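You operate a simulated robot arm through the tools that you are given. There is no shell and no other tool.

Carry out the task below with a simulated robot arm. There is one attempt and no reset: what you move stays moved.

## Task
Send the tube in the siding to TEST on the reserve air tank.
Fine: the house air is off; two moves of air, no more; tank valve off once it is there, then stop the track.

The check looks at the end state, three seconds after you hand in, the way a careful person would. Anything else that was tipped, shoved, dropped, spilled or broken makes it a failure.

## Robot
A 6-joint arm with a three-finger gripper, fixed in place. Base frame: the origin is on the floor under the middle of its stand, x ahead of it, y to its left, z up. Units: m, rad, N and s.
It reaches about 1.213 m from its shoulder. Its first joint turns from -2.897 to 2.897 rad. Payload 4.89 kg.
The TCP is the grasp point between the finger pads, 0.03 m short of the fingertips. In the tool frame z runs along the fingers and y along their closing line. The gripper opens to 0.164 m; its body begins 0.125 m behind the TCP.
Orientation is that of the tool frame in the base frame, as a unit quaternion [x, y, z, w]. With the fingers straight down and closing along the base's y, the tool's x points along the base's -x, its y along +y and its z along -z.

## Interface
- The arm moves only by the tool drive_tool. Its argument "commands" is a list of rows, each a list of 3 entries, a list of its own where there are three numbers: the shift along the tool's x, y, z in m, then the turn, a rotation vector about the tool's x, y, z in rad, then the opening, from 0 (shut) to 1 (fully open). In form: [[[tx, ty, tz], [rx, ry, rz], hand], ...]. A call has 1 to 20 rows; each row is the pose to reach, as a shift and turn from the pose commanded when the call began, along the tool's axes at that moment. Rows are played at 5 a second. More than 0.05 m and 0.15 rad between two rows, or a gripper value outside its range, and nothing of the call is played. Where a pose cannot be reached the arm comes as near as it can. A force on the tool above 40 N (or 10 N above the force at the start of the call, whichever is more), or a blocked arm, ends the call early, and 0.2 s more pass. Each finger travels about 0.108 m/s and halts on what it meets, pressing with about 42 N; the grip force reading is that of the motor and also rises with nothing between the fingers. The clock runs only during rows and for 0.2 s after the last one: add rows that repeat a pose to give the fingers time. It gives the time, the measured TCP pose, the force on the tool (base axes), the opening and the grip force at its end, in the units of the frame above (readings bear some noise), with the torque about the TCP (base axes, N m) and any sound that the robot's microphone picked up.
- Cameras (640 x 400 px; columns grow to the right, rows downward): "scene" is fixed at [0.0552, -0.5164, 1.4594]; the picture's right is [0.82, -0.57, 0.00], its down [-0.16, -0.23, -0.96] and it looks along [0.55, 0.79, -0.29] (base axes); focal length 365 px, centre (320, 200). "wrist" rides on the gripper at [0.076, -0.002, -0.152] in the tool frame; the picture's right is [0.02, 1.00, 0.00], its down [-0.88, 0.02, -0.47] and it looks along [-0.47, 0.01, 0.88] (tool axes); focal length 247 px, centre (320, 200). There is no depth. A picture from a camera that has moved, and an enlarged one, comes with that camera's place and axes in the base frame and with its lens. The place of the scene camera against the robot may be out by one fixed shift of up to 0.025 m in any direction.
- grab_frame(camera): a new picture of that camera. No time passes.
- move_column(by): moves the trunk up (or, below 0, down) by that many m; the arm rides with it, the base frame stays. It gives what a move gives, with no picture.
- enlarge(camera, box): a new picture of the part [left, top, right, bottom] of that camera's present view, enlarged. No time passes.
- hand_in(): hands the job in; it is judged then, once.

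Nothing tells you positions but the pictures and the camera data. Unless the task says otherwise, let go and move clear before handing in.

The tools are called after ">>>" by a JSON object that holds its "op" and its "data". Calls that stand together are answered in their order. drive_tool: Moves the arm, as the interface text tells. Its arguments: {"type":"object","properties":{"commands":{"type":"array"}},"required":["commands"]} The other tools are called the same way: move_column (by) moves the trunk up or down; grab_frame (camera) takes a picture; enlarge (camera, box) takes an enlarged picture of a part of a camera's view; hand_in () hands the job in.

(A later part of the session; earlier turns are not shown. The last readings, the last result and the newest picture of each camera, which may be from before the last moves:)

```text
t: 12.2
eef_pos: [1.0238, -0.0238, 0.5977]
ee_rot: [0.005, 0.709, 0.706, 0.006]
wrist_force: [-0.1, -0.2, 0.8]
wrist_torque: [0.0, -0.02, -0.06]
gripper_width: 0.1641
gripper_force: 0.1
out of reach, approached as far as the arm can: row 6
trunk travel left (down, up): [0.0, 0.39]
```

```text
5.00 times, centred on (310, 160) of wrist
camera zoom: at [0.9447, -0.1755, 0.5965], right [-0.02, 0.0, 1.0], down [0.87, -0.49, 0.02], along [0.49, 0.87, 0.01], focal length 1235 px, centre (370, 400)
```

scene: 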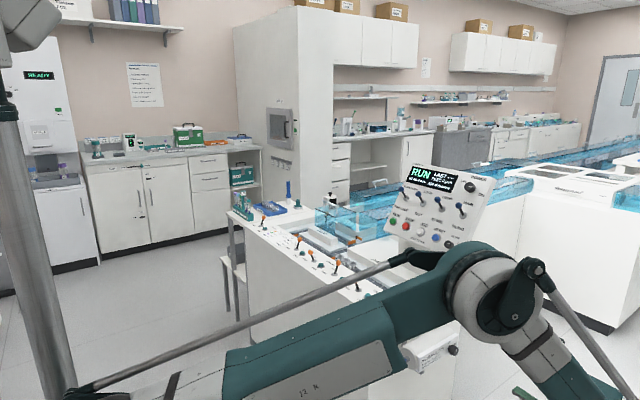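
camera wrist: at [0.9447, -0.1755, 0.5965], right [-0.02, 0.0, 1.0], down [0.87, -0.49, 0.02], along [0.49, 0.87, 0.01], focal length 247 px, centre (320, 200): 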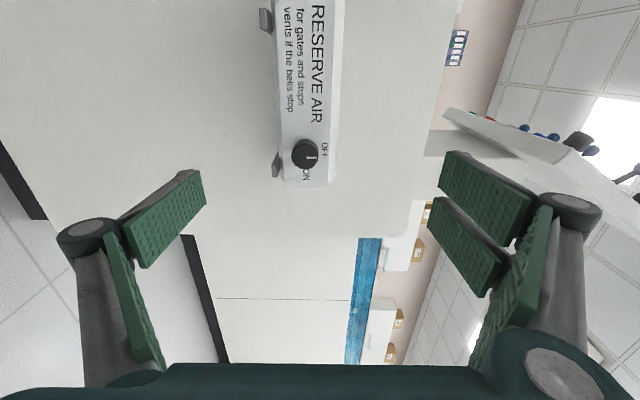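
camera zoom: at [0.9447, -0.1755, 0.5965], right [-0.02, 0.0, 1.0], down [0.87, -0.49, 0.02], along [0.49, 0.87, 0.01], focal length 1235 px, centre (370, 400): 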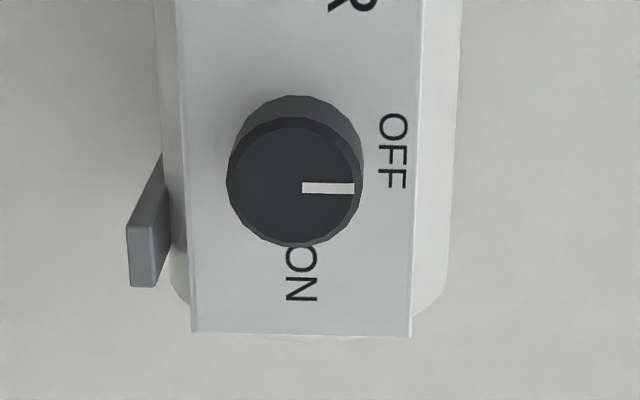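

The pointer is at OFF and ON sits a quarter turn clockwise at 3 o'clock. The knob axis is near x 1.041, z 0.581 and it's about 31 mm across. I'll advance partway along +y and see whether the arm can hold the line.

>>> {"op": "drive_tool", "data": {"commands": [[[-0.002, 0, 0.02], [0, 0, 0], 1], [[-0.004, 0, 0.04], [0, 0, 0], 1], [[-0.006, 0, 0.06], [0, 0, 0], 1], [[-0.006, 0, 0.07], [0, 0, 0], 1]]}}

>>> {"op": "enlarge", "data": {"camera": "wrist", "box": [200, 100, 440, 250]}}

```text
t: 13.2
eef_pos: [1.0291, 0.0479, 0.5974]
ee_rot: [0.004, 0.707, 0.707, 0.004]
wrist_force: [-1.0, -0.4, -0.8]
wrist_torque: [0.0, -0.01, -0.01]
gripper_width: 0.1641
gripper_force: 0.1
trunk travel left (down, up): [0.0, 0.39]
```

```text
2.67 times, centred on (320, 175) of wrist
camera zoom: at [0.9502, -0.1034, 0.5961], right [-0.02, 0.0, 1.0], down [0.88, -0.48, 0.02], along [0.48, 0.88, 0.01], focal length 659 px, centre (320, 267)
```

zoom: 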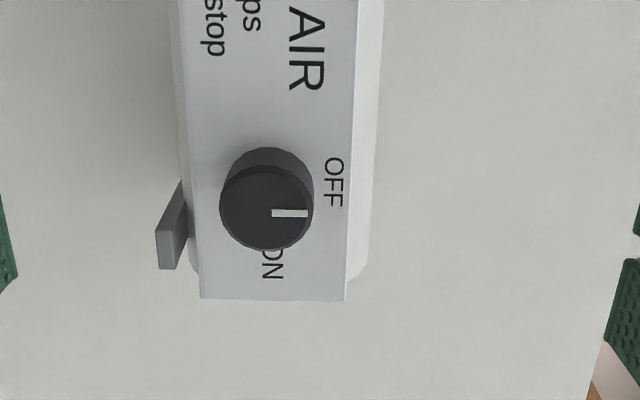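

Refined: knob face at about (1.040, 0.0995, 0.5805), plate at y ≈ 0.13. I'll centre on it and go in until the fingertips are about 1 cm short of the plate, still open.

>>> {"op": "drive_tool", "data": {"commands": [[[-0.006, -0.009, 0], [0, 0, 0], 1], [[-0.011, -0.017, 0], [0, 0, 0], 1], [[-0.011, -0.017, 0.015], [0, 0, 0], 1], [[-0.011, -0.017, 0.03], [0, 0, 0], 1], [[-0.011, -0.017, 0.041], [0, 0, 0], 1], [[-0.011, -0.017, 0.041], [0, 0, 0], 1]]}}

>>> {"op": "grab_frame", "data": {"camera": "wrist"}}

```text
t: 14.6
eef_pos: [1.0343, 0.0894, 0.5853]
ee_rot: [0.005, 0.707, 0.707, 0.006]
wrist_force: [0.1, 1.0, 0.1]
wrist_torque: [0.06, 0.04, 0.01]
gripper_width: 0.164
gripper_force: 0.0
out of reach, approached as far as the arm can: row 2, 3, 4, 5, 6
trunk travel left (down, up): [0.0, 0.39]
```

```text
taken
camera wrist: at [0.9571, -0.0626, 0.5834], right [-0.02, 0.0, 1.0], down [0.87, -0.48, 0.02], along [0.48, 0.87, 0.01], focal length 247 px, centre (320, 200)
```

wrist: 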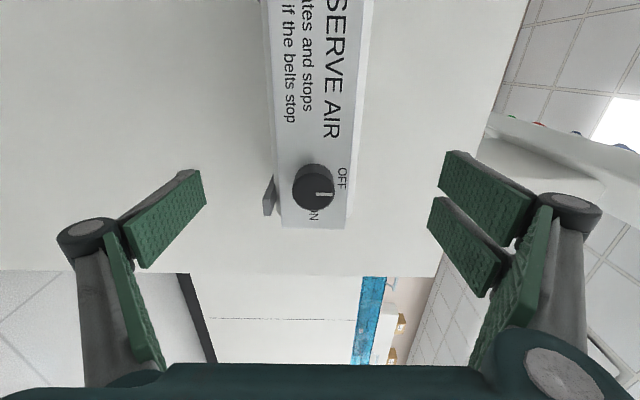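

The arm is a few millimetres short of its target in this exact attitude. I'll enlarge to pin the knob's centre, then back off slightly and yaw the wrist toward the base to gain reach.

>>> {"op": "enlarge", "data": {"camera": "wrist", "box": [260, 140, 380, 215]}}

```text
5.33 times, centred on (320, 178) of wrist
camera zoom: at [0.9571, -0.0626, 0.5834], right [-0.02, 0.0, 1.0], down [0.87, -0.48, 0.02], along [0.48, 0.87, 0.01], focal length 1317 px, centre (320, 320)
```

zoom: 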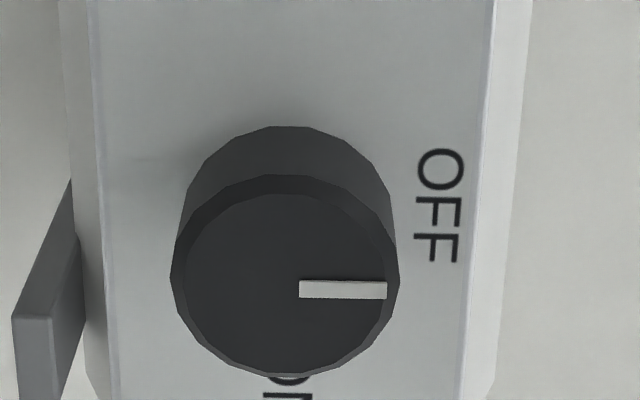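

>>> {"op": "drive_tool", "data": {"commands": [[[0, 0, -0.02], [0, 0, 0], 1], [[0, 0, -0.04], [0, -0.05, 0], 1], [[-0.003, -0.003, -0.04], [0, -0.15, 0], 1], [[-0.0057, -0.0048, -0.04], [0, -0.25, 0], 1], [[-0.0057, -0.0048, -0.04], [0, -0.25, 0], 1]]}}

>>> {"op": "grab_frame", "data": {"camera": "wrist"}}

```text
t: 15.8
eef_pos: [1.0416, 0.0495, 0.5783]
ee_rot: [0.092, 0.701, 0.701, 0.092]
wrist_force: [0.8, -0.3, -0.2]
wrist_torque: [0.01, 0.01, 0.0]
gripper_width: 0.1639
gripper_force: 0.1
out of reach, approached as far as the arm can: row 1
trunk travel left (down, up): [0.0, 0.39]
```

```text
taken
camera wrist: at [0.9283, -0.0781, 0.5775], right [-0.02, 0.01, 1.0], down [0.73, -0.69, 0.02], along [0.69, 0.73, 0.01], focal length 247 px, centre (320, 200)
```

wrist: 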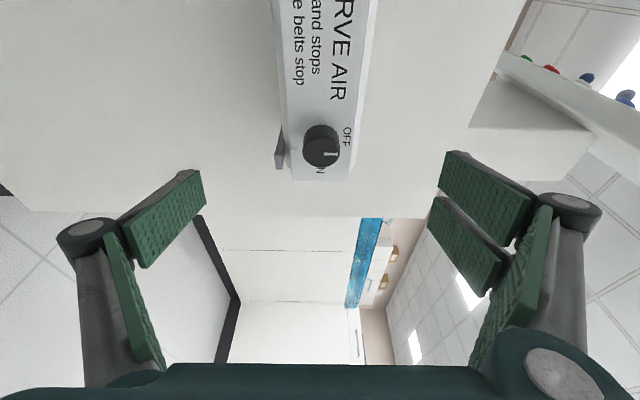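

>>> {"op": "enlarge", "data": {"camera": "wrist", "box": [260, 110, 380, 185]}}

```text
5.33 times, centred on (320, 148) of wrist
camera zoom: at [0.9283, -0.0781, 0.5775], right [-0.02, 0.01, 1.0], down [0.73, -0.69, 0.02], along [0.69, 0.73, 0.01], focal length 1317 px, centre (320, 480)
```

zoom: 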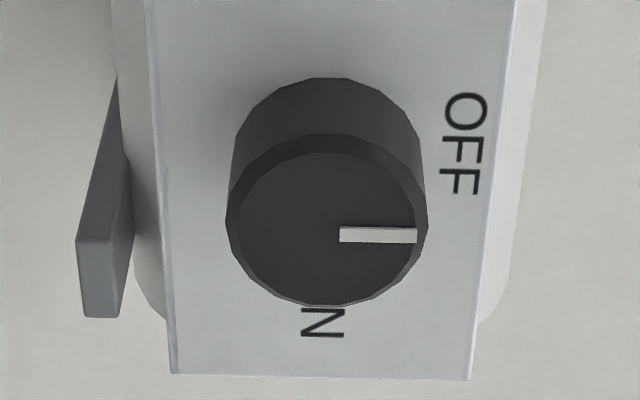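

Knob centre confirmed near (1.0385, 0.096, 0.580) with the hand now comfortably in reach. I'll go forward, then close on the knob.

>>> {"op": "drive_tool", "data": {"commands": [[[0.003, 0, 0.01], [0, 0, 0], 1], [[0.006, 0, 0.02], [0, 0, 0], 1], [[0.009, 0, 0.028], [0, 0, 0], 1], [[0.0115, 0, 0.035], [0, 0, 0], 1], [[0.0115, 0, 0.035], [0, 0, 0], 1]]}}

>>> {"op": "grab_frame", "data": {"camera": "wrist"}}

```text
t: 17.0
eef_pos: [1.0424, 0.0867, 0.5792]
ee_rot: [0.093, 0.701, 0.701, 0.092]
wrist_force: [0.0, -1.0, 0.9]
wrist_torque: [0.02, 0.02, 0.01]
gripper_width: 0.1638
gripper_force: 0.1
trunk travel left (down, up): [0.0, 0.39]
```

```text
taken
camera wrist: at [0.9271, -0.0413, 0.5782], right [-0.02, 0.01, 1.0], down [0.73, -0.68, 0.02], along [0.68, 0.73, 0.01], focal length 247 px, centre (320, 200)
```

wrist: 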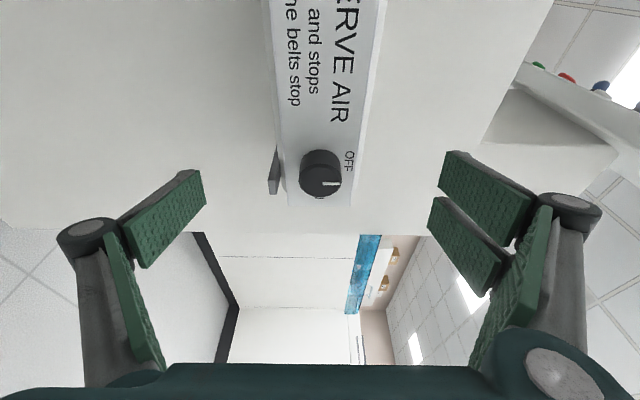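

>>> {"op": "enlarge", "data": {"camera": "wrist", "box": [260, 140, 380, 215]}}

```text
5.33 times, centred on (320, 178) of wrist
camera zoom: at [0.9271, -0.0413, 0.5782], right [-0.02, 0.01, 1.0], down [0.73, -0.68, 0.02], along [0.68, 0.73, 0.01], focal length 1317 px, centre (320, 320)
```

zoom: 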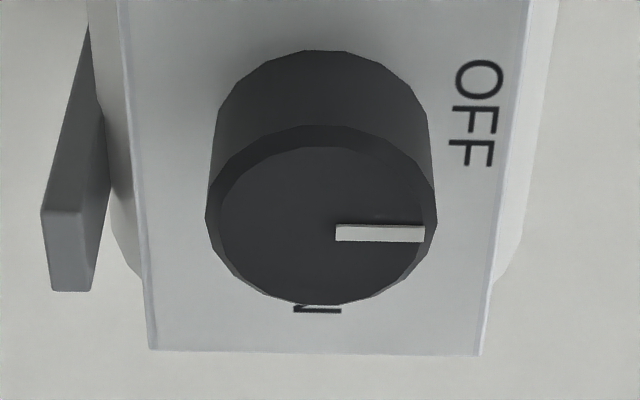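

The hand is centred on the knob within a couple of millimetres, so I'm closing the fingers.

>>> {"op": "drive_tool", "data": {"commands": [[[0, 0, 0], [0, 0, 0], 0.6], [[0, 0, 0], [0, 0, 0], 0.3], [[0, 0, 0], [0, 0, 0], 0.2], [[0, 0, 0], [0, 0, 0], 0.1], [[0, 0, 0], [0, 0, 0], 0.05], [[0, 0, 0], [0, 0, 0], 0.05]]}}

>>> {"op": "grab_frame", "data": {"camera": "wrist"}}

```text
t: 18.4
eef_pos: [1.0415, 0.0856, 0.5794]
ee_rot: [0.092, 0.701, 0.701, 0.091]
wrist_force: [1.3, 0.7, 0.6]
wrist_torque: [0.05, 0.03, 0.07]
gripper_width: 0.0309
gripper_force: 45.3
trunk travel left (down, up): [0.0, 0.39]
```

```text
taken
camera wrist: at [0.9272, -0.0415, 0.5783], right [-0.02, 0.01, 1.0], down [0.73, -0.68, 0.02], along [0.68, 0.73, 0.01], focal length 247 px, centre (320, 200)
```

wrist: 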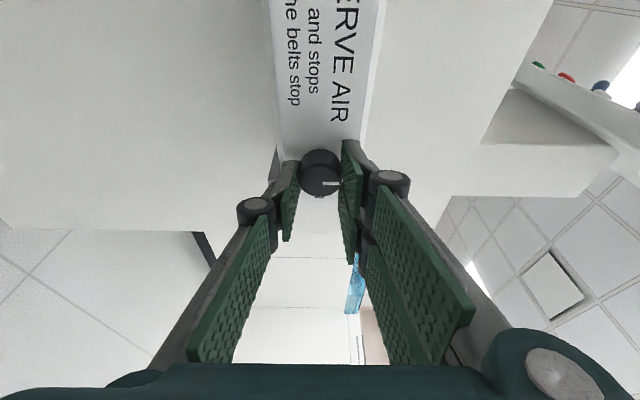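

Grip is firm at 31 mm. Now I'll turn the knob a quarter turn clockwise about its own axis to ON.

>>> {"op": "drive_tool", "data": {"commands": [[[0, 0, 0], [0.0338, 0, 0.1265], 0.05], [[0, 0, 0], [0.0676, 0, 0.253], 0.05], [[0, 0, 0], [0.1013, 0, 0.3795], 0.05], [[0, 0, 0], [0.1351, 0, 0.506], 0.05], [[0, 0, 0], [0.1689, 0, 0.6324], 0.05], [[0, 0, 0], [0.2027, 0, 0.7589], 0.05], [[0, 0, 0], [0.2365, 0, 0.8854], 0.05], [[0, 0, 0], [0.2702, 0, 1.0119], 0.05], [[0, 0, 0], [0.304, 0, 1.1384], 0.05], [[0, 0, 0], [0.3378, 0, 1.2649], 0.05], [[0, 0, 0], [0.3716, 0, 1.3914], 0.05], [[0, 0, 0], [0.4054, 0, 1.518], 0.05]]}}

>>> {"op": "grab_frame", "data": {"camera": "wrist"}}

>>> {"op": "grab_frame", "data": {"camera": "scene"}}

```text
t: 19.7
eef_pos: [1.0405, 0.0854, 0.5798]
ee_rot: [0.331, 0.689, 0.625, -0.159]
wrist_force: [7.3, 5.1, -4.5]
wrist_torque: [-0.52, 0.01, -0.57]
gripper_width: 0.0311
gripper_force: 45.0
trunk travel left (down, up): [0.0, 0.39]
stopped in row 6: the force on the tool passed its limit at 41 N (the readings are from after the stop); the commanded pose is now the measured one
```

```text
taken
camera wrist: at [0.9536, -0.0417, 0.6531], right [0.64, 0.0, 0.77], down [0.56, -0.68, -0.46], along [0.52, 0.73, -0.44], focal length 247 px, centre (320, 200)
```

wrist: 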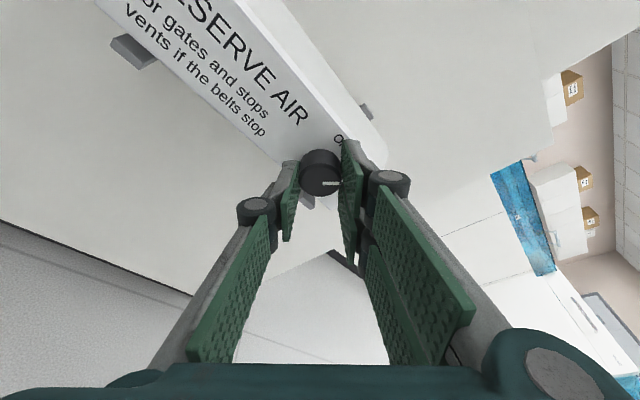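

```text
taken
```

scene: 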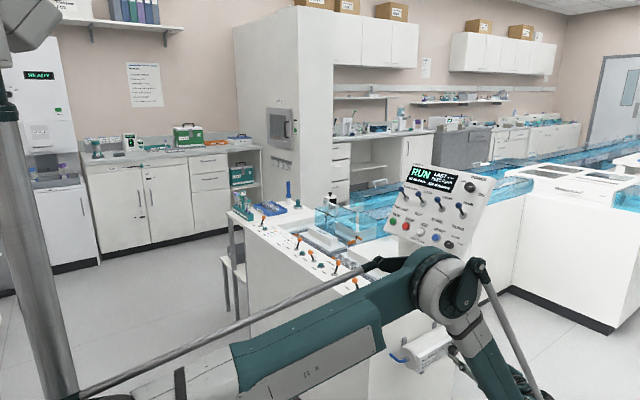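

The turn stopped at roughly 40° on the force limit, though the residual force is now small. I'll look closely at the knob and fingers before continuing.

>>> {"op": "enlarge", "data": {"camera": "wrist", "box": [250, 110, 390, 220]}}

>>> {"op": "enlarge", "data": {"camera": "scene", "box": [380, 310, 500, 400]}}

>>> {"op": "enlarge", "data": {"camera": "scene", "box": [395, 160, 495, 215]}}

```text
3.64 times, centred on (320, 165) of wrist
camera zoom: at [0.9536, -0.0417, 0.6531], right [0.64, 0.0, 0.77], down [0.56, -0.68, -0.46], along [0.52, 0.73, -0.44], focal length 898 px, centre (320, 327)
```

zoom: 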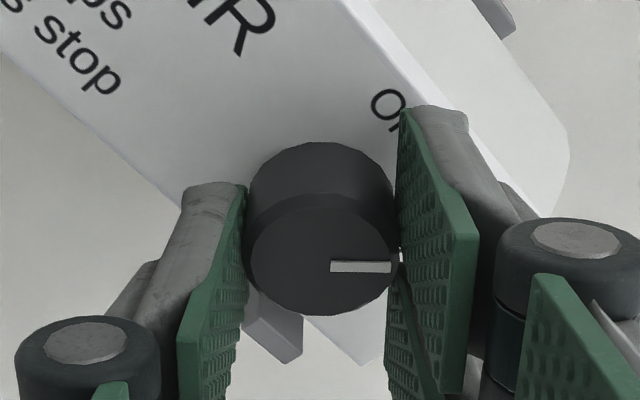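

```text
4.44 times, centred on (440, 355) of scene
camera zoom: at [0.0552, -0.5164, 1.4594], right [0.82, -0.57, 0.0], down [-0.16, -0.23, -0.96], along [0.55, 0.79, -0.29], focal length 1621 px, centre (-213, -489)
```

zoom: 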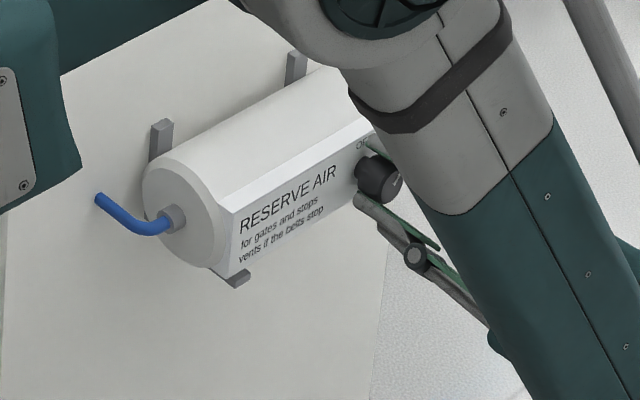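

```text
6.40 times, centred on (445, 188) of scene
camera zoom: at [0.0552, -0.5164, 1.4594], right [0.82, -0.57, 0.0], down [-0.16, -0.23, -0.96], along [0.55, 0.79, -0.29], focal length 2334 px, centre (-480, 280)
```

zoom: 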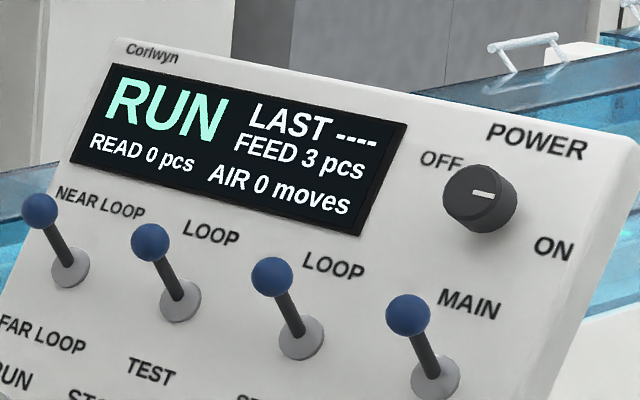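

The knob has turned about 41° along with the hand, and nothing looks jammed; the strain came from a 1–2 mm axis offset. Stress has relaxed, so I'll continue the rest of the quarter turn, swinging about the knob's own centre.

>>> {"op": "drive_tool", "data": {"commands": [[[0.0001, -0.0002, 0], [0.0158, 0, 0.0591], 0.05], [[0.0001, -0.0004, 0], [0.0316, 0, 0.1183], 0.05], [[0.0002, -0.0006, 0], [0.0474, 0, 0.1774], 0.05], [[0.0003, -0.0008, 0], [0.0632, 0, 0.2366], 0.05]]}}

>>> {"op": "enlarge", "data": {"camera": "wrist", "box": [250, 110, 390, 220]}}

```text
t: 20.7
eef_pos: [1.0405, 0.0857, 0.5814]
ee_rot: [0.406, 0.663, 0.58, -0.241]
wrist_force: [37.5, 13.3, 3.1]
wrist_torque: [0.53, -0.01, -0.73]
gripper_width: 0.0309
gripper_force: 44.7
trunk travel left (down, up): [0.0, 0.39]
```

```text
3.64 times, centred on (320, 165) of wrist
camera zoom: at [0.9737, -0.0417, 0.6719], right [0.81, 0.0, 0.59], down [0.43, -0.68, -0.59], along [0.4, 0.73, -0.55], focal length 898 px, centre (320, 327)
```

zoom: 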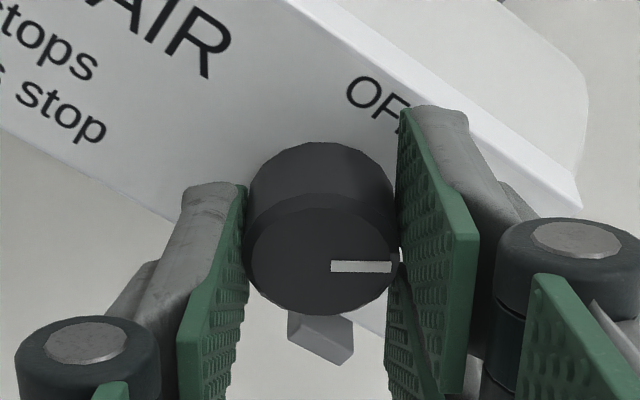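

The turn is now about 54°, with the knob pushing the hand toward +x at about 37 N. I'll give way 1.5 mm in that direction and see whether the force drops.

>>> {"op": "drive_tool", "data": {"commands": [[[-0.0009, 0.0012, 0.0002], [0, 0, 0], 0.05], [[-0.0009, 0.0012, 0.0002], [0, 0, 0], 0.05]]}}

```text
t: 21.3
eef_pos: [1.0398, 0.086, 0.5804]
ee_rot: [0.406, 0.664, 0.58, -0.242]
wrist_force: [4.5, -4.4, 1.6]
wrist_torque: [-0.26, 0.03, -0.29]
gripper_width: 0.0308
gripper_force: 44.7
trunk travel left (down, up): [0.0, 0.39]
```

That relieved it. I'll carry on in short steps, checking the force each time.

>>> {"op": "drive_tool", "data": {"commands": [[[0, 0, 0], [0.0181, 0, 0.0676], 0.05], [[0, 0, 0], [0.0361, 0, 0.1352], 0.05], [[0, 0, 0], [0.0542, 0, 0.2029], 0.05], [[0, 0, 0], [0.0542, 0, 0.2029], 0.05]]}}

```text
t: 22.3
eef_pos: [1.0411, 0.0861, 0.5807]
ee_rot: [0.464, 0.635, 0.534, -0.31]
wrist_force: [-3.5, -3.4, -6.1]
wrist_torque: [0.14, -0.01, 0.1]
gripper_width: 0.031
gripper_force: 44.8
trunk travel left (down, up): [0.0, 0.39]
```

>>> {"op": "drive_tool", "data": {"commands": [[[0, 0, 0], [0.0181, 0, 0.0676], 0.05], [[0, 0, 0], [0.0361, 0, 0.1352], 0.05], [[0, 0, 0], [0.0542, 0, 0.2029], 0.05], [[0, 0, 0], [0.0542, 0, 0.2029], 0.05]]}}

>>> {"op": "grab_frame", "data": {"camera": "wrist"}}

```text
t: 23.3
eef_pos: [1.0405, 0.0857, 0.5801]
ee_rot: [0.517, 0.599, 0.483, -0.375]
wrist_force: [-16.0, -9.8, 3.3]
wrist_torque: [0.42, 0.07, 0.48]
gripper_width: 0.0308
gripper_force: 44.2
trunk travel left (down, up): [0.0, 0.39]
```

```text
taken
camera wrist: at [1.0174, -0.0419, 0.691], right [0.98, 0.0, 0.21], down [0.16, -0.68, -0.71], along [0.14, 0.73, -0.67], focal length 247 px, centre (320, 200)
```

wrist: 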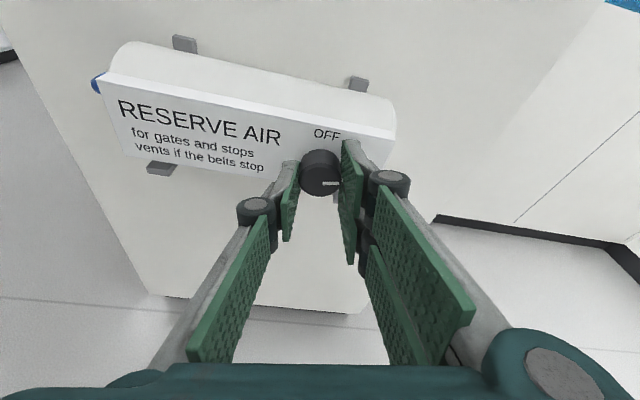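

>>> {"op": "drive_tool", "data": {"commands": [[[0.0001, -0.0007, 0], [0, 0, 0], 0.05], [[0.0001, -0.0007, 0], [0.0168, 0, 0.0628], 0.05], [[0.0001, -0.0007, 0], [0.0335, 0, 0.1256], 0.05], [[0.0001, -0.0007, 0], [0.0516, 0, 0.1932], 0.05], [[0.0001, -0.0007, 0], [0.0516, 0, 0.1932], 0.05]]}}

>>> {"op": "grab_frame", "data": {"camera": "wrist"}}

>>> {"op": "grab_frame", "data": {"camera": "scene"}}

```text
t: 24.5
eef_pos: [1.0405, 0.0855, 0.5802]
ee_rot: [0.564, 0.558, 0.429, -0.433]
wrist_force: [20.7, -1.4, 0.2]
wrist_torque: [0.09, -0.4, -0.78]
gripper_width: 0.0308
gripper_force: 45.1
trunk travel left (down, up): [0.0, 0.39]
```

```text
taken
camera wrist: at [1.0396, -0.0418, 0.6935], right [1.0, 0.0, 0.01], down [0.01, -0.68, -0.73], along [0.01, 0.73, -0.68], focal length 247 px, centre (320, 200)
```

wrist: 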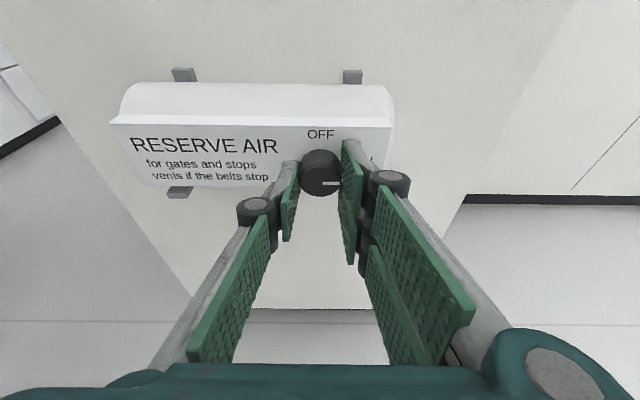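

```text
taken
```

scene: 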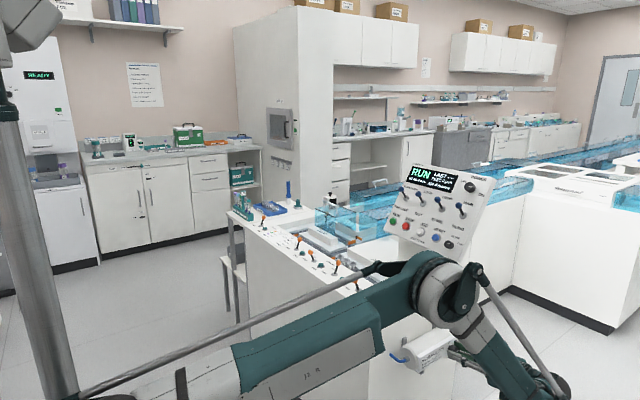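

The pointer now reads 3 o'clock, at ON, and the resisting torque suggests its end stop. I'll relieve the side force, open, and back straight out to confirm.

>>> {"op": "drive_tool", "data": {"commands": [[[0, 0.0009, 0], [0, 0, 0], 0.05], [[0, 0.0009, 0], [0, 0, 0], 0.25], [[0, 0.0009, 0], [0, 0, 0], 0.45], [[0, 0.0009, 0], [0, 0, 0], 0.6], [[0, 0.0009, 0], [0, 0, 0], 0.6], [[-0.0065, 0.0009, -0.024], [0, 0, 0], 0.6], [[-0.013, 0.0009, -0.048], [0, 0, 0], 0.6], [[-0.0194, 0.0009, -0.0725], [0, 0, 0], 0.6], [[-0.0258, 0.0009, -0.0966], [0, 0, 0], 0.6]]}}

>>> {"op": "grab_frame", "data": {"camera": "wrist"}}

>>> {"op": "enlarge", "data": {"camera": "scene", "box": [395, 160, 495, 215]}}

```text
t: 26.5
eef_pos: [1.0403, -0.0155, 0.5783]
ee_rot: [0.562, 0.559, 0.429, -0.434]
wrist_force: [0.3, 0.4, -0.4]
wrist_torque: [-0.06, -0.03, 0.04]
gripper_width: 0.0984
gripper_force: 0.1
trunk travel left (down, up): [0.0, 0.39]
```

```text
taken
camera wrist: at [1.0392, -0.143, 0.6921], right [1.0, 0.01, 0.01], down [0.01, -0.68, -0.73], along [0.0, 0.73, -0.68], focal length 247 px, centre (320, 200)
```

wrist: 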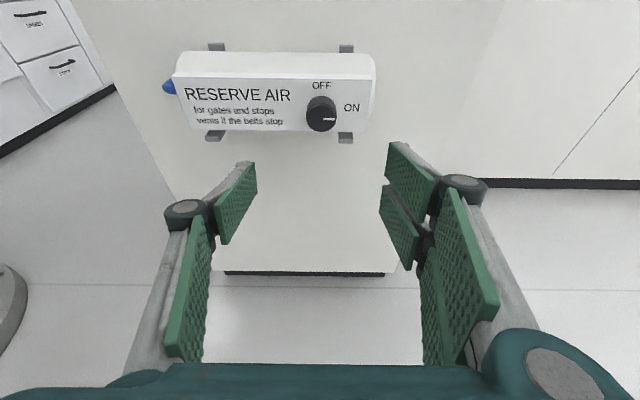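

```text
6.40 times, centred on (445, 188) of scene
camera zoom: at [0.0552, -0.5164, 1.4594], right [0.82, -0.57, 0.0], down [-0.16, -0.23, -0.96], along [0.55, 0.79, -0.29], focal length 2334 px, centre (-480, 280)
```

zoom: 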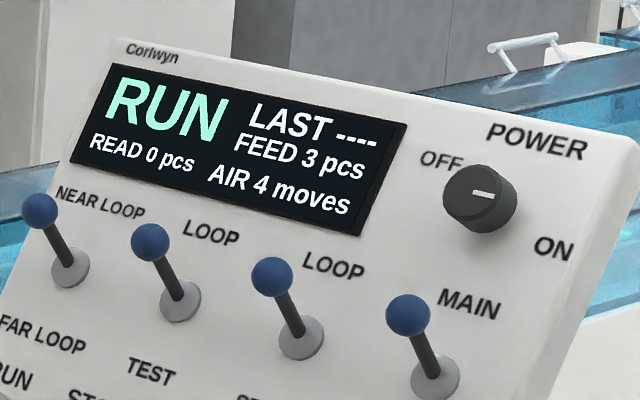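

The valve is ON and the panel now reads AIR 4 moves with the gates unmoved, so I may spend two and must leave two. Next is the TEST lever, whose ball I place at about (1.072, 0.341, 1.080). I'll raise the trunk to get up there.

>>> {"op": "move_column", "data": {"by": 0.25}}

>>> {"op": "grab_frame", "data": {"camera": "scene"}}

>>> {"op": "grab_frame", "data": {"camera": "wrist"}}

```text
t: 29.1
eef_pos: [1.0402, -0.016, 0.8281]
ee_rot: [0.563, 0.559, 0.429, -0.433]
wrist_force: [0.4, -0.1, 0.6]
wrist_torque: [0.03, -0.01, 0.03]
gripper_width: 0.0984
gripper_force: 0.1
trunk travel left (down, up): [-0.25, 0.14]
```

```text
taken
```

scene: 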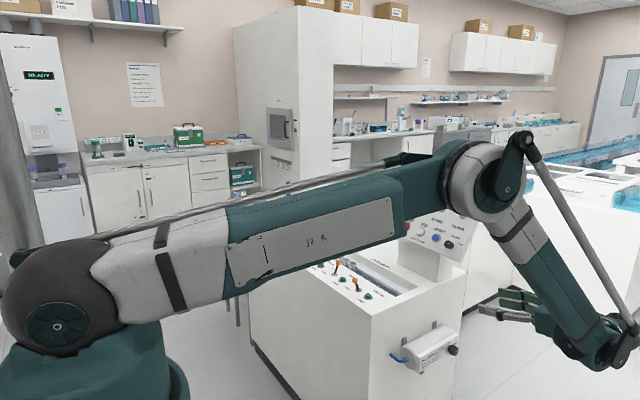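

```text
taken
camera wrist: at [1.039, -0.1437, 0.9416], right [1.0, 0.0, 0.01], down [0.01, -0.68, -0.73], along [0.01, 0.73, -0.68], focal length 247 px, centre (320, 200)
```

wrist: 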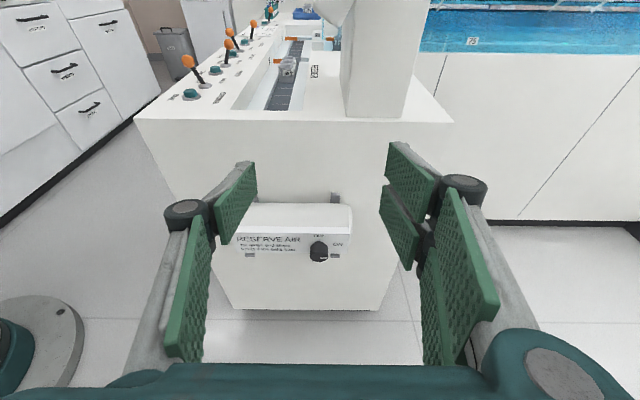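

I'll retrace to a fingers-down pose away from the tank before turning to face the panel.

>>> {"op": "drive_tool", "data": {"commands": [[[0.01975, -0.02286, -0.01518], [0.0725, -0.0725, -0.0944], 0.6], [[0.0395, -0.04571, -0.03036], [0.145, -0.145, -0.1888], 0.6], [[0.05925, -0.06857, -0.04554], [0.2175, -0.2175, -0.2832], 0.6], [[0.079, -0.09143, -0.06071], [0.29, -0.29, -0.3776], 0.6], [[0.09875, -0.11429, -0.07589], [0.3625, -0.3625, -0.472], 0.6], [[0.1185, -0.13714, -0.09107], [0.435, -0.435, -0.5664], 0.6], [[0.13825, -0.16, -0.10625], [0.5075, -0.5075, -0.6608], 0.6], [[0.158, -0.18286, -0.12143], [0.58, -0.58, -0.7551], 0.6], [[0.17775, -0.20571, -0.13661], [0.6524, -0.6524, -0.8495], 0.6], [[0.1975, -0.22857, -0.15179], [0.7249, -0.7249, -0.9439], 0.6], [[0.21725, -0.25143, -0.16696], [0.7974, -0.7974, -1.0383], 0.6], [[0.237, -0.27429, -0.18214], [0.8699, -0.8699, -1.1327], 0.6], [[0.25675, -0.29714, -0.19732], [0.9424, -0.9424, -1.2271], 0.6], [[0.2765, -0.32, -0.2125], [1.0149, -1.0149, -1.3215], 0.6]]}}

>>> {"op": "grab_frame", "data": {"camera": "wrist"}}

>>> {"op": "grab_frame", "data": {"camera": "scene"}}

```text
t: 32.1
eef_pos: [0.7232, -0.1468, 1.1541]
ee_rot: [0.0, 1.0, 0.001, -0.005]
wrist_force: [1.5, -0.6, -0.7]
wrist_torque: [0.09, 0.32, 0.01]
gripper_width: 0.0986
gripper_force: 0.2
out of reach, approached as far as the arm can: row 4, 5, 6
trunk travel left (down, up): [-0.25, 0.14]
```

```text
taken
camera wrist: at [0.6469, -0.1495, 1.3076], right [-0.02, 1.0, 0.0], down [0.88, 0.02, 0.47], along [0.47, 0.01, -0.89], focal length 247 px, centre (320, 200)
```

wrist: 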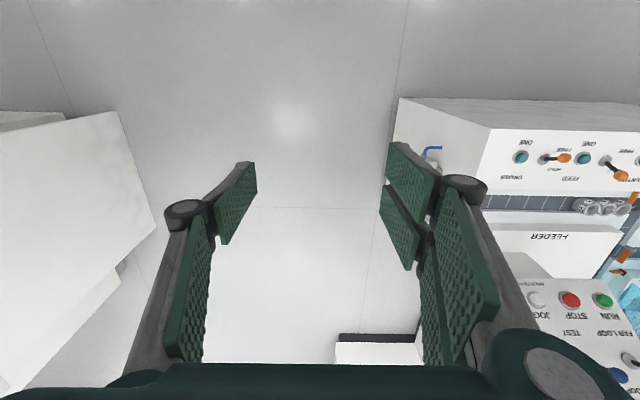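

```text
taken
```

scene: 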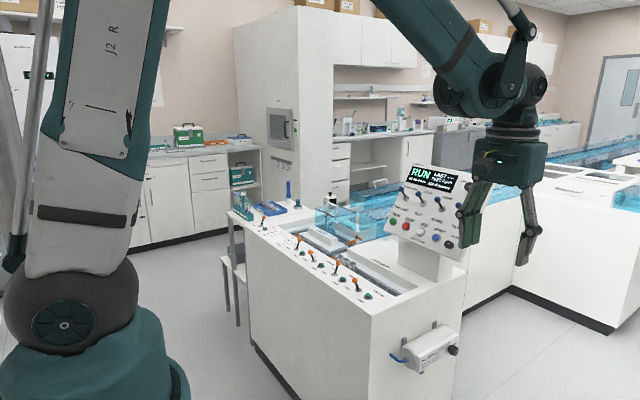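

Now to the front of the panel: I'll hold about 0.2 m out along its normal from the TEST lever's ball, fingers facing the panel.

>>> {"op": "drive_tool", "data": {"commands": [[[-0.0143, 0.0407, -0.0017], [0, -0.0902, 0], 0.6], [[-0.0287, 0.0813, -0.0033], [0, -0.1803, 0], 0.6], [[-0.043, 0.122, -0.005], [0, -0.2705, 0], 0.6], [[-0.0573, 0.1627, -0.0067], [0, -0.3607, 0], 0.6], [[-0.0717, 0.2033, -0.0083], [0, -0.4508, 0], 0.6], [[-0.086, 0.244, -0.01], [0, -0.541, 0], 0.6], [[-0.1003, 0.2847, -0.0117], [0, -0.6312, 0], 0.6], [[-0.1147, 0.3253, -0.0133], [0, -0.7213, 0], 0.6], [[-0.129, 0.366, -0.015], [0, -0.8115, 0], 0.6], [[-0.1433, 0.4067, -0.0167], [0, -0.9017, 0], 0.6], [[-0.1577, 0.4473, -0.0183], [0, -0.9918, 0], 0.6], [[-0.172, 0.488, -0.02], [0, -1.082, 0], 0.6]]}}

>>> {"op": "grab_frame", "data": {"camera": "wrist"}}

>>> {"op": "grab_frame", "data": {"camera": "scene"}}

```text
t: 34.7
eef_pos: [0.895, 0.3357, 1.1702]
ee_rot: [0.001, 0.859, 0.001, 0.512]
wrist_force: [0.7, -0.8, 0.1]
wrist_torque: [0.07, 0.06, 0.15]
gripper_width: 0.0984
gripper_force: 0.0
trunk travel left (down, up): [-0.25, 0.14]
```

```text
taken
camera wrist: at [0.724, 0.3342, 1.1755], right [-0.01, 1.0, -0.02], down [0.0, 0.02, 1.0], along [1.0, 0.01, 0.0], focal length 247 px, centre (320, 200)
```

wrist: 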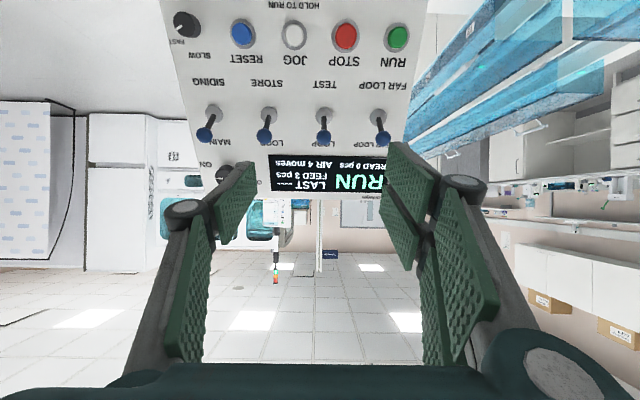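

```text
taken
```

scene: 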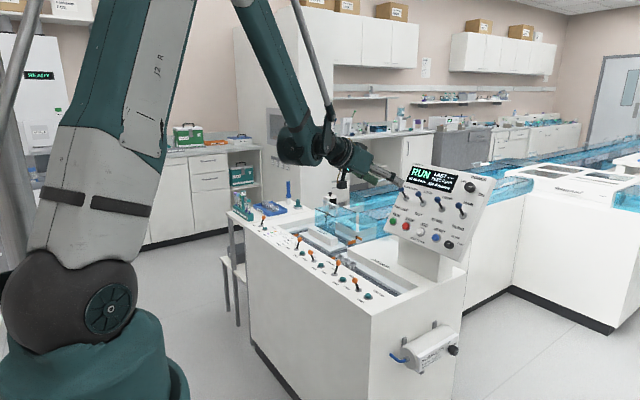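

>>> {"op": "enlarge", "data": {"camera": "wrist", "box": [180, 80, 420, 200]}}

>>> {"op": "enlarge", "data": {"camera": "scene", "box": [370, 150, 500, 260]}}

```text
2.67 times, centred on (300, 140) of wrist
camera zoom: at [0.724, 0.3342, 1.1755], right [-0.01, 1.0, -0.02], down [0.0, 0.02, 1.0], along [1.0, 0.01, 0.0], focal length 659 px, centre (373, 360)
```

zoom: 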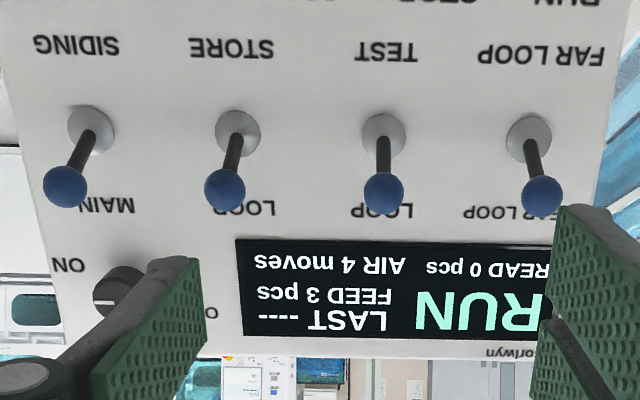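

```text
3.64 times, centred on (435, 205) of scene
camera zoom: at [0.0552, -0.5164, 1.4594], right [0.82, -0.57, 0.0], down [-0.16, -0.23, -0.96], along [0.55, 0.79, -0.29], focal length 1326 px, centre (-98, 182)
```

zoom: 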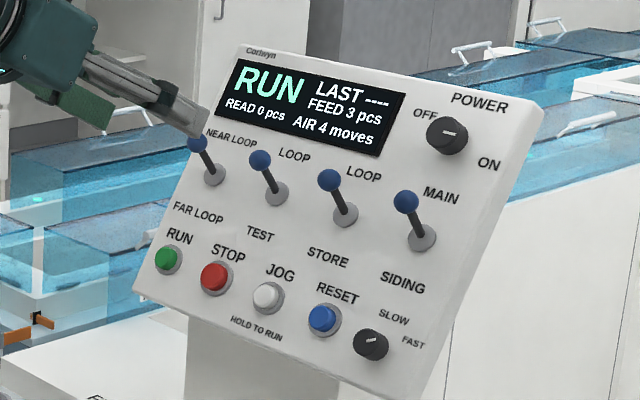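

The TEST lever (third from left in this inverted view) has its ball near (1.066, 0.341, 1.085), with neighbours 83 mm either side. I'll narrow the fingers so they clear the neighbours and move closer.

>>> {"op": "drive_tool", "data": {"commands": [[[0, 0.002, 0.02], [0, 0, 0], 0.45], [[0, 0.004, 0.045], [0, 0, 0], 0.3], [[0, 0.006, 0.07], [0, 0, 0], 0.3], [[0, 0.006, 0.09], [0, 0, 0], 0.3], [[0, 0.006, 0.11], [0, 0, 0], 0.3], [[0, 0.006, 0.11], [0, 0, 0], 0.3]]}}

>>> {"op": "grab_frame", "data": {"camera": "wrist"}}

>>> {"op": "enlarge", "data": {"camera": "scene", "box": [370, 150, 500, 260]}}

```text
t: 36.1
eef_pos: [0.9922, 0.3452, 1.1181]
ee_rot: [0.0, 0.859, 0.0, 0.511]
wrist_force: [-0.1, 0.1, 0.0]
wrist_torque: [0.01, -0.01, -0.01]
gripper_width: 0.0493
gripper_force: 0.1
trunk travel left (down, up): [-0.25, 0.14]
```

```text
taken
camera wrist: at [0.8215, 0.3427, 1.1241], right [-0.01, 1.0, -0.02], down [0.0, 0.02, 1.0], along [1.0, 0.01, 0.0], focal length 247 px, centre (320, 200)
```

wrist: 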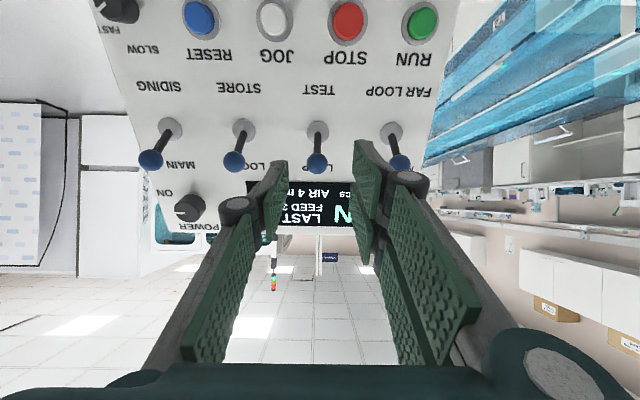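

```text
3.64 times, centred on (435, 205) of scene
camera zoom: at [0.0552, -0.5164, 1.4594], right [0.82, -0.57, 0.0], down [-0.16, -0.23, -0.96], along [0.55, 0.79, -0.29], focal length 1326 px, centre (-98, 182)
```

zoom: 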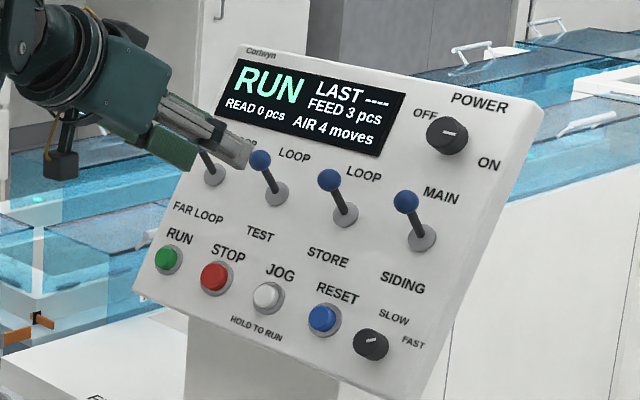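

>>> {"op": "enlarge", "data": {"camera": "wrist", "box": [240, 110, 400, 210]}}

```text
4.00 times, centred on (320, 160) of wrist
camera zoom: at [0.8215, 0.3427, 1.1241], right [-0.01, 1.0, -0.02], down [0.0, 0.02, 1.0], along [1.0, 0.01, 0.0], focal length 988 px, centre (320, 360)
```

zoom: 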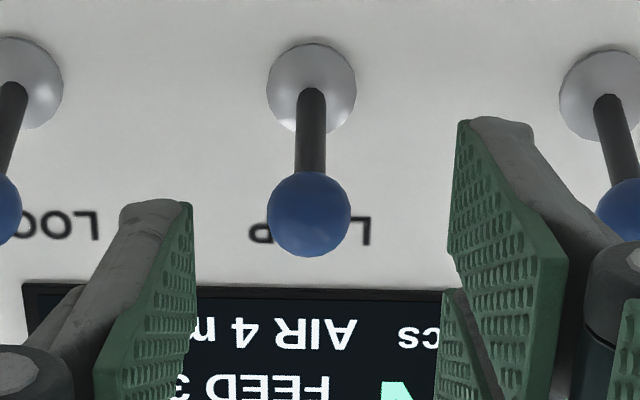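

Ball refined to about (1.070, 0.3415, 1.087). I'll move in around it with the pads either side, then check before closing.

>>> {"op": "drive_tool", "data": {"commands": [[[-0.005, -0.002, 0.01], [0, 0, 0], 0.3], [[-0.009, -0.0035, 0.03], [0, 0, 0], 0.3], [[-0.009, -0.0035, 0.055], [0, 0, 0], 0.3], [[-0.009, -0.0035, 0.079], [0, 0, 0], 0.3], [[-0.009, -0.0035, 0.079], [0, 0, 0], 0.3]]}}

>>> {"op": "grab_frame", "data": {"camera": "wrist"}}

>>> {"op": "enlarge", "data": {"camera": "scene", "box": [370, 150, 500, 260]}}

```text
t: 37.3
eef_pos: [1.0659, 0.3414, 1.0904]
ee_rot: [0.001, 0.859, -0.001, 0.512]
wrist_force: [-0.1, 0.0, 0.0]
wrist_torque: [-0.03, -0.01, -0.05]
gripper_width: 0.0492
gripper_force: 0.1
trunk travel left (down, up): [-0.25, 0.14]
```

```text
taken
camera wrist: at [0.8959, 0.3406, 1.096], right [-0.01, 1.0, -0.02], down [0.0, 0.02, 1.0], along [1.0, 0.01, -0.01], focal length 247 px, centre (320, 200)
```

wrist: 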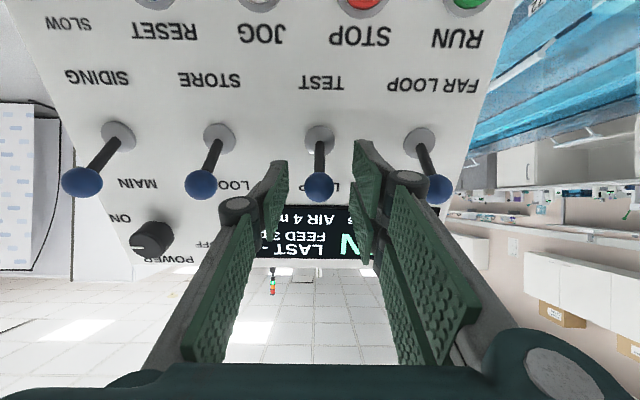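

```text
3.64 times, centred on (435, 205) of scene
camera zoom: at [0.0552, -0.5164, 1.4594], right [0.82, -0.57, 0.0], down [-0.16, -0.23, -0.96], along [0.55, 0.79, -0.29], focal length 1326 px, centre (-98, 182)
```

zoom: 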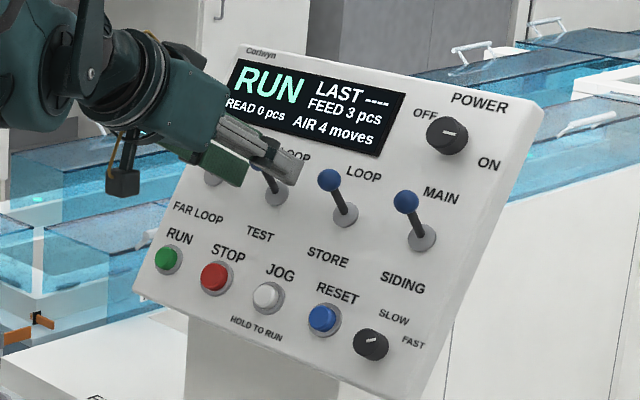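

The ball sits centrally between the pads, so I'm closing on it.

>>> {"op": "drive_tool", "data": {"commands": [[[0, -0.001, 0.003], [0, 0, 0], 0.2], [[0, -0.001, 0.003], [0, 0, 0], 0.1], [[0, -0.001, 0.003], [0, 0, 0], 0.05], [[0, -0.001, 0.003], [0, 0, 0], 0.05]]}}

>>> {"op": "grab_frame", "data": {"camera": "wrist"}}

```text
t: 38.3
eef_pos: [1.0691, 0.3407, 1.088]
ee_rot: [0.0, 0.86, 0.0, 0.511]
wrist_force: [6.6, 9.2, -3.1]
wrist_torque: [0.07, -0.17, 0.01]
gripper_width: 0.0193
gripper_force: 45.4
trunk travel left (down, up): [-0.25, 0.14]
```

```text
taken
camera wrist: at [0.8981, 0.3396, 1.0943], right [-0.01, 1.0, -0.02], down [0.0, 0.02, 1.0], along [1.0, 0.01, 0.0], focal length 247 px, centre (320, 200)
```

wrist: 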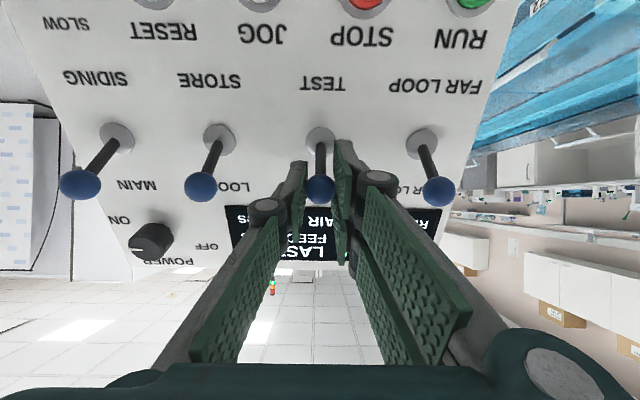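

The lever ball is gripped at 19 mm, and I'll now draw it down its arc to TEST.

>>> {"op": "drive_tool", "data": {"commands": [[[0.007, 0, -0.0015], [0, 0, 0], 0.05], [[0.014, 0, -0.0028], [0, 0, 0], 0.05], [[0.021, 0, -0.0035], [0, 0, 0], 0.05], [[0.028, 0, -0.0028], [0, 0, 0], 0.05], [[0.035, 0, -0.0015], [0, 0, 0], 0.05], [[0.04, 0, 0], [0, 0, 0], 0.05]]}}

>>> {"op": "grab_frame", "data": {"camera": "wrist"}}

>>> {"op": "enlarge", "data": {"camera": "scene", "box": [370, 150, 500, 260]}}

```text
t: 39.7
eef_pos: [1.0485, 0.3424, 1.0513]
ee_rot: [0.0, 0.859, 0.0, 0.512]
wrist_force: [5.2, 31.0, 9.2]
wrist_torque: [-0.12, -0.6, 0.2]
gripper_width: 0.0201
gripper_force: 44.8
trunk travel left (down, up): [-0.25, 0.14]
```

```text
taken
camera wrist: at [0.8772, 0.3397, 1.0586], right [-0.01, 1.0, -0.02], down [0.0, 0.02, 1.0], along [1.0, 0.01, 0.0], focal length 247 px, centre (320, 200)
```

wrist: 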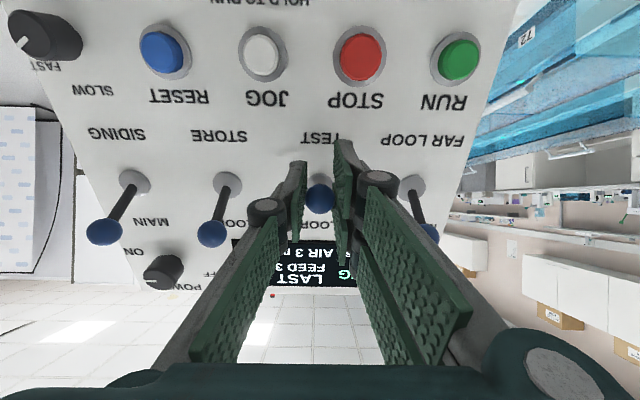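

```text
3.64 times, centred on (435, 205) of scene
camera zoom: at [0.0552, -0.5164, 1.4594], right [0.82, -0.57, 0.0], down [-0.16, -0.23, -0.96], along [0.55, 0.79, -0.29], focal length 1326 px, centre (-98, 182)
```

zoom: 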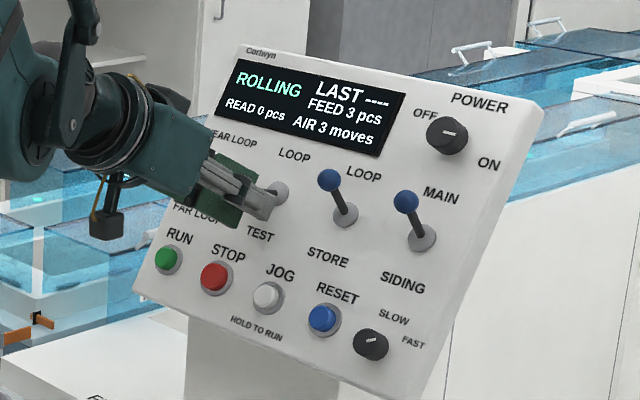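

The panel shows AIR 3 moves, so the TEST gate took one, and the status word now reads ROLLING. I'll let go of the lever gently, back off and look at what that means.

>>> {"op": "drive_tool", "data": {"commands": [[[0.04, 0.0014, 0], [0, 0, 0], 0.05], [[0.04, 0.0014, 0], [0, 0, 0], 0.2], [[0.04, 0.0014, 0], [0, 0, 0], 0.3], [[0.04, 0.0014, 0], [0, 0, 0], 0.3], [[0.04, 0.0014, -0.03], [0, 0, 0], 0.3], [[0.04, 0.0014, -0.07], [0, 0, 0], 0.3]]}}

>>> {"op": "grab_frame", "data": {"camera": "wrist"}}

>>> {"op": "enlarge", "data": {"camera": "scene", "box": [370, 150, 500, 260]}}

>>> {"op": "enlarge", "data": {"camera": "scene", "box": [300, 180, 400, 270]}}

```text
t: 40.1
eef_pos: [1.0378, 0.3434, 1.0329]
ee_rot: [-0.001, 0.859, 0.001, 0.512]
wrist_force: [-6.9, 21.6, -3.4]
wrist_torque: [-0.43, 0.16, 0.46]
gripper_width: 0.0171
gripper_force: 11.1
trunk travel left (down, up): [-0.25, 0.14]
stopped in row 1: the force on the tool passed its limit at 68 N (the readings are from after the stop); the commanded pose is now the measured one
```

```text
taken
camera wrist: at [0.8669, 0.3409, 1.0383], right [-0.01, 1.0, -0.02], down [0.0, 0.02, 1.0], along [1.0, 0.01, 0.0], focal length 247 px, centre (320, 200)
```

wrist: 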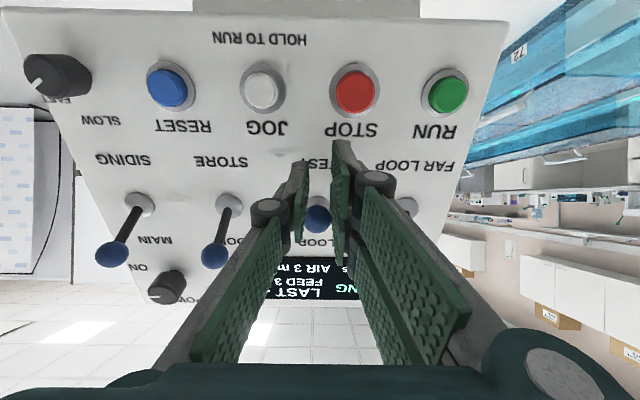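

```text
3.64 times, centred on (435, 205) of scene
camera zoom: at [0.0552, -0.5164, 1.4594], right [0.82, -0.57, 0.0], down [-0.16, -0.23, -0.96], along [0.55, 0.79, -0.29], focal length 1326 px, centre (-98, 182)
```

zoom: 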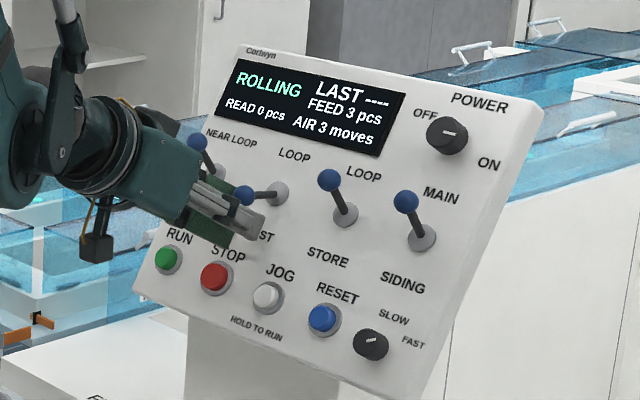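

```text
4.44 times, centred on (350, 225) of scene
camera zoom: at [0.0552, -0.5164, 1.4594], right [0.82, -0.57, 0.0], down [-0.16, -0.23, -0.96], along [0.55, 0.79, -0.29], focal length 1621 px, centre (187, 89)
```

zoom: 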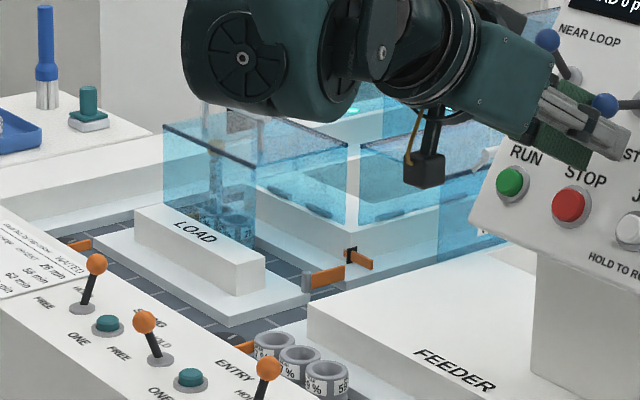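

My rows repeated an offset and drew the hand about 2 cm too far down, but the lever ball has slid to the TEST side, STOP wasn't touched and AIR still reads 3. Now I'll open in place and withdraw straight out, with offsets from the present pose.

>>> {"op": "drive_tool", "data": {"commands": [[[0, 0, 0], [0, 0, 0], 0.15], [[0, 0, 0], [0, 0, 0], 0.28], [[0, 0, 0], [0, 0, 0], 0.3], [[0, 0, -0.03], [0, 0, 0], 0.3], [[0, 0, -0.07], [0, 0, 0], 0.3], [[0, 0, -0.11], [0, 0, 0], 0.3]]}}

>>> {"op": "grab_frame", "data": {"camera": "wrist"}}

>>> {"op": "enlarge", "data": {"camera": "scene", "box": [370, 150, 500, 260]}}

```text
t: 41.5
eef_pos: [0.943, 0.3371, 1.0871]
ee_rot: [0.0, 0.859, 0.001, 0.512]
wrist_force: [1.4, -0.6, -1.1]
wrist_torque: [-0.05, 0.01, 0.01]
gripper_width: 0.0492
gripper_force: 0.0
trunk travel left (down, up): [-0.25, 0.14]
```

```text
taken
camera wrist: at [0.7721, 0.3349, 1.0923], right [-0.01, 1.0, -0.02], down [0.0, 0.02, 1.0], along [1.0, 0.01, 0.0], focal length 247 px, centre (320, 200)
```

wrist: 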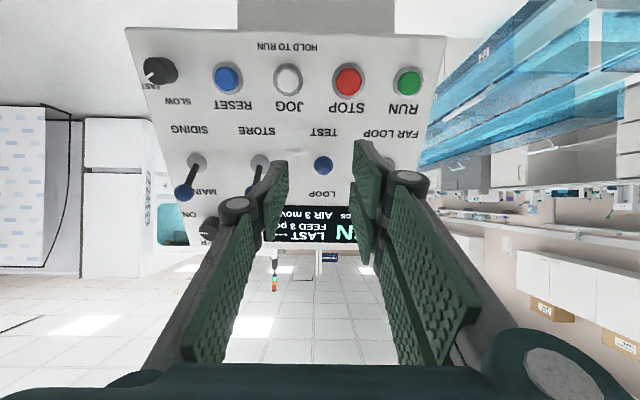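

```text
3.64 times, centred on (435, 205) of scene
camera zoom: at [0.0552, -0.5164, 1.4594], right [0.82, -0.57, 0.0], down [-0.16, -0.23, -0.96], along [0.55, 0.79, -0.29], focal length 1326 px, centre (-98, 182)
```

zoom: 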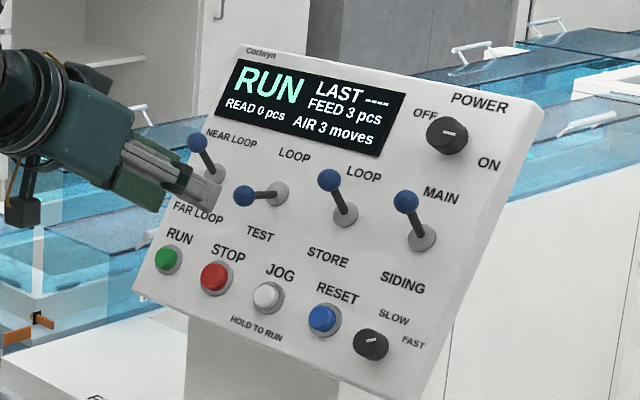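

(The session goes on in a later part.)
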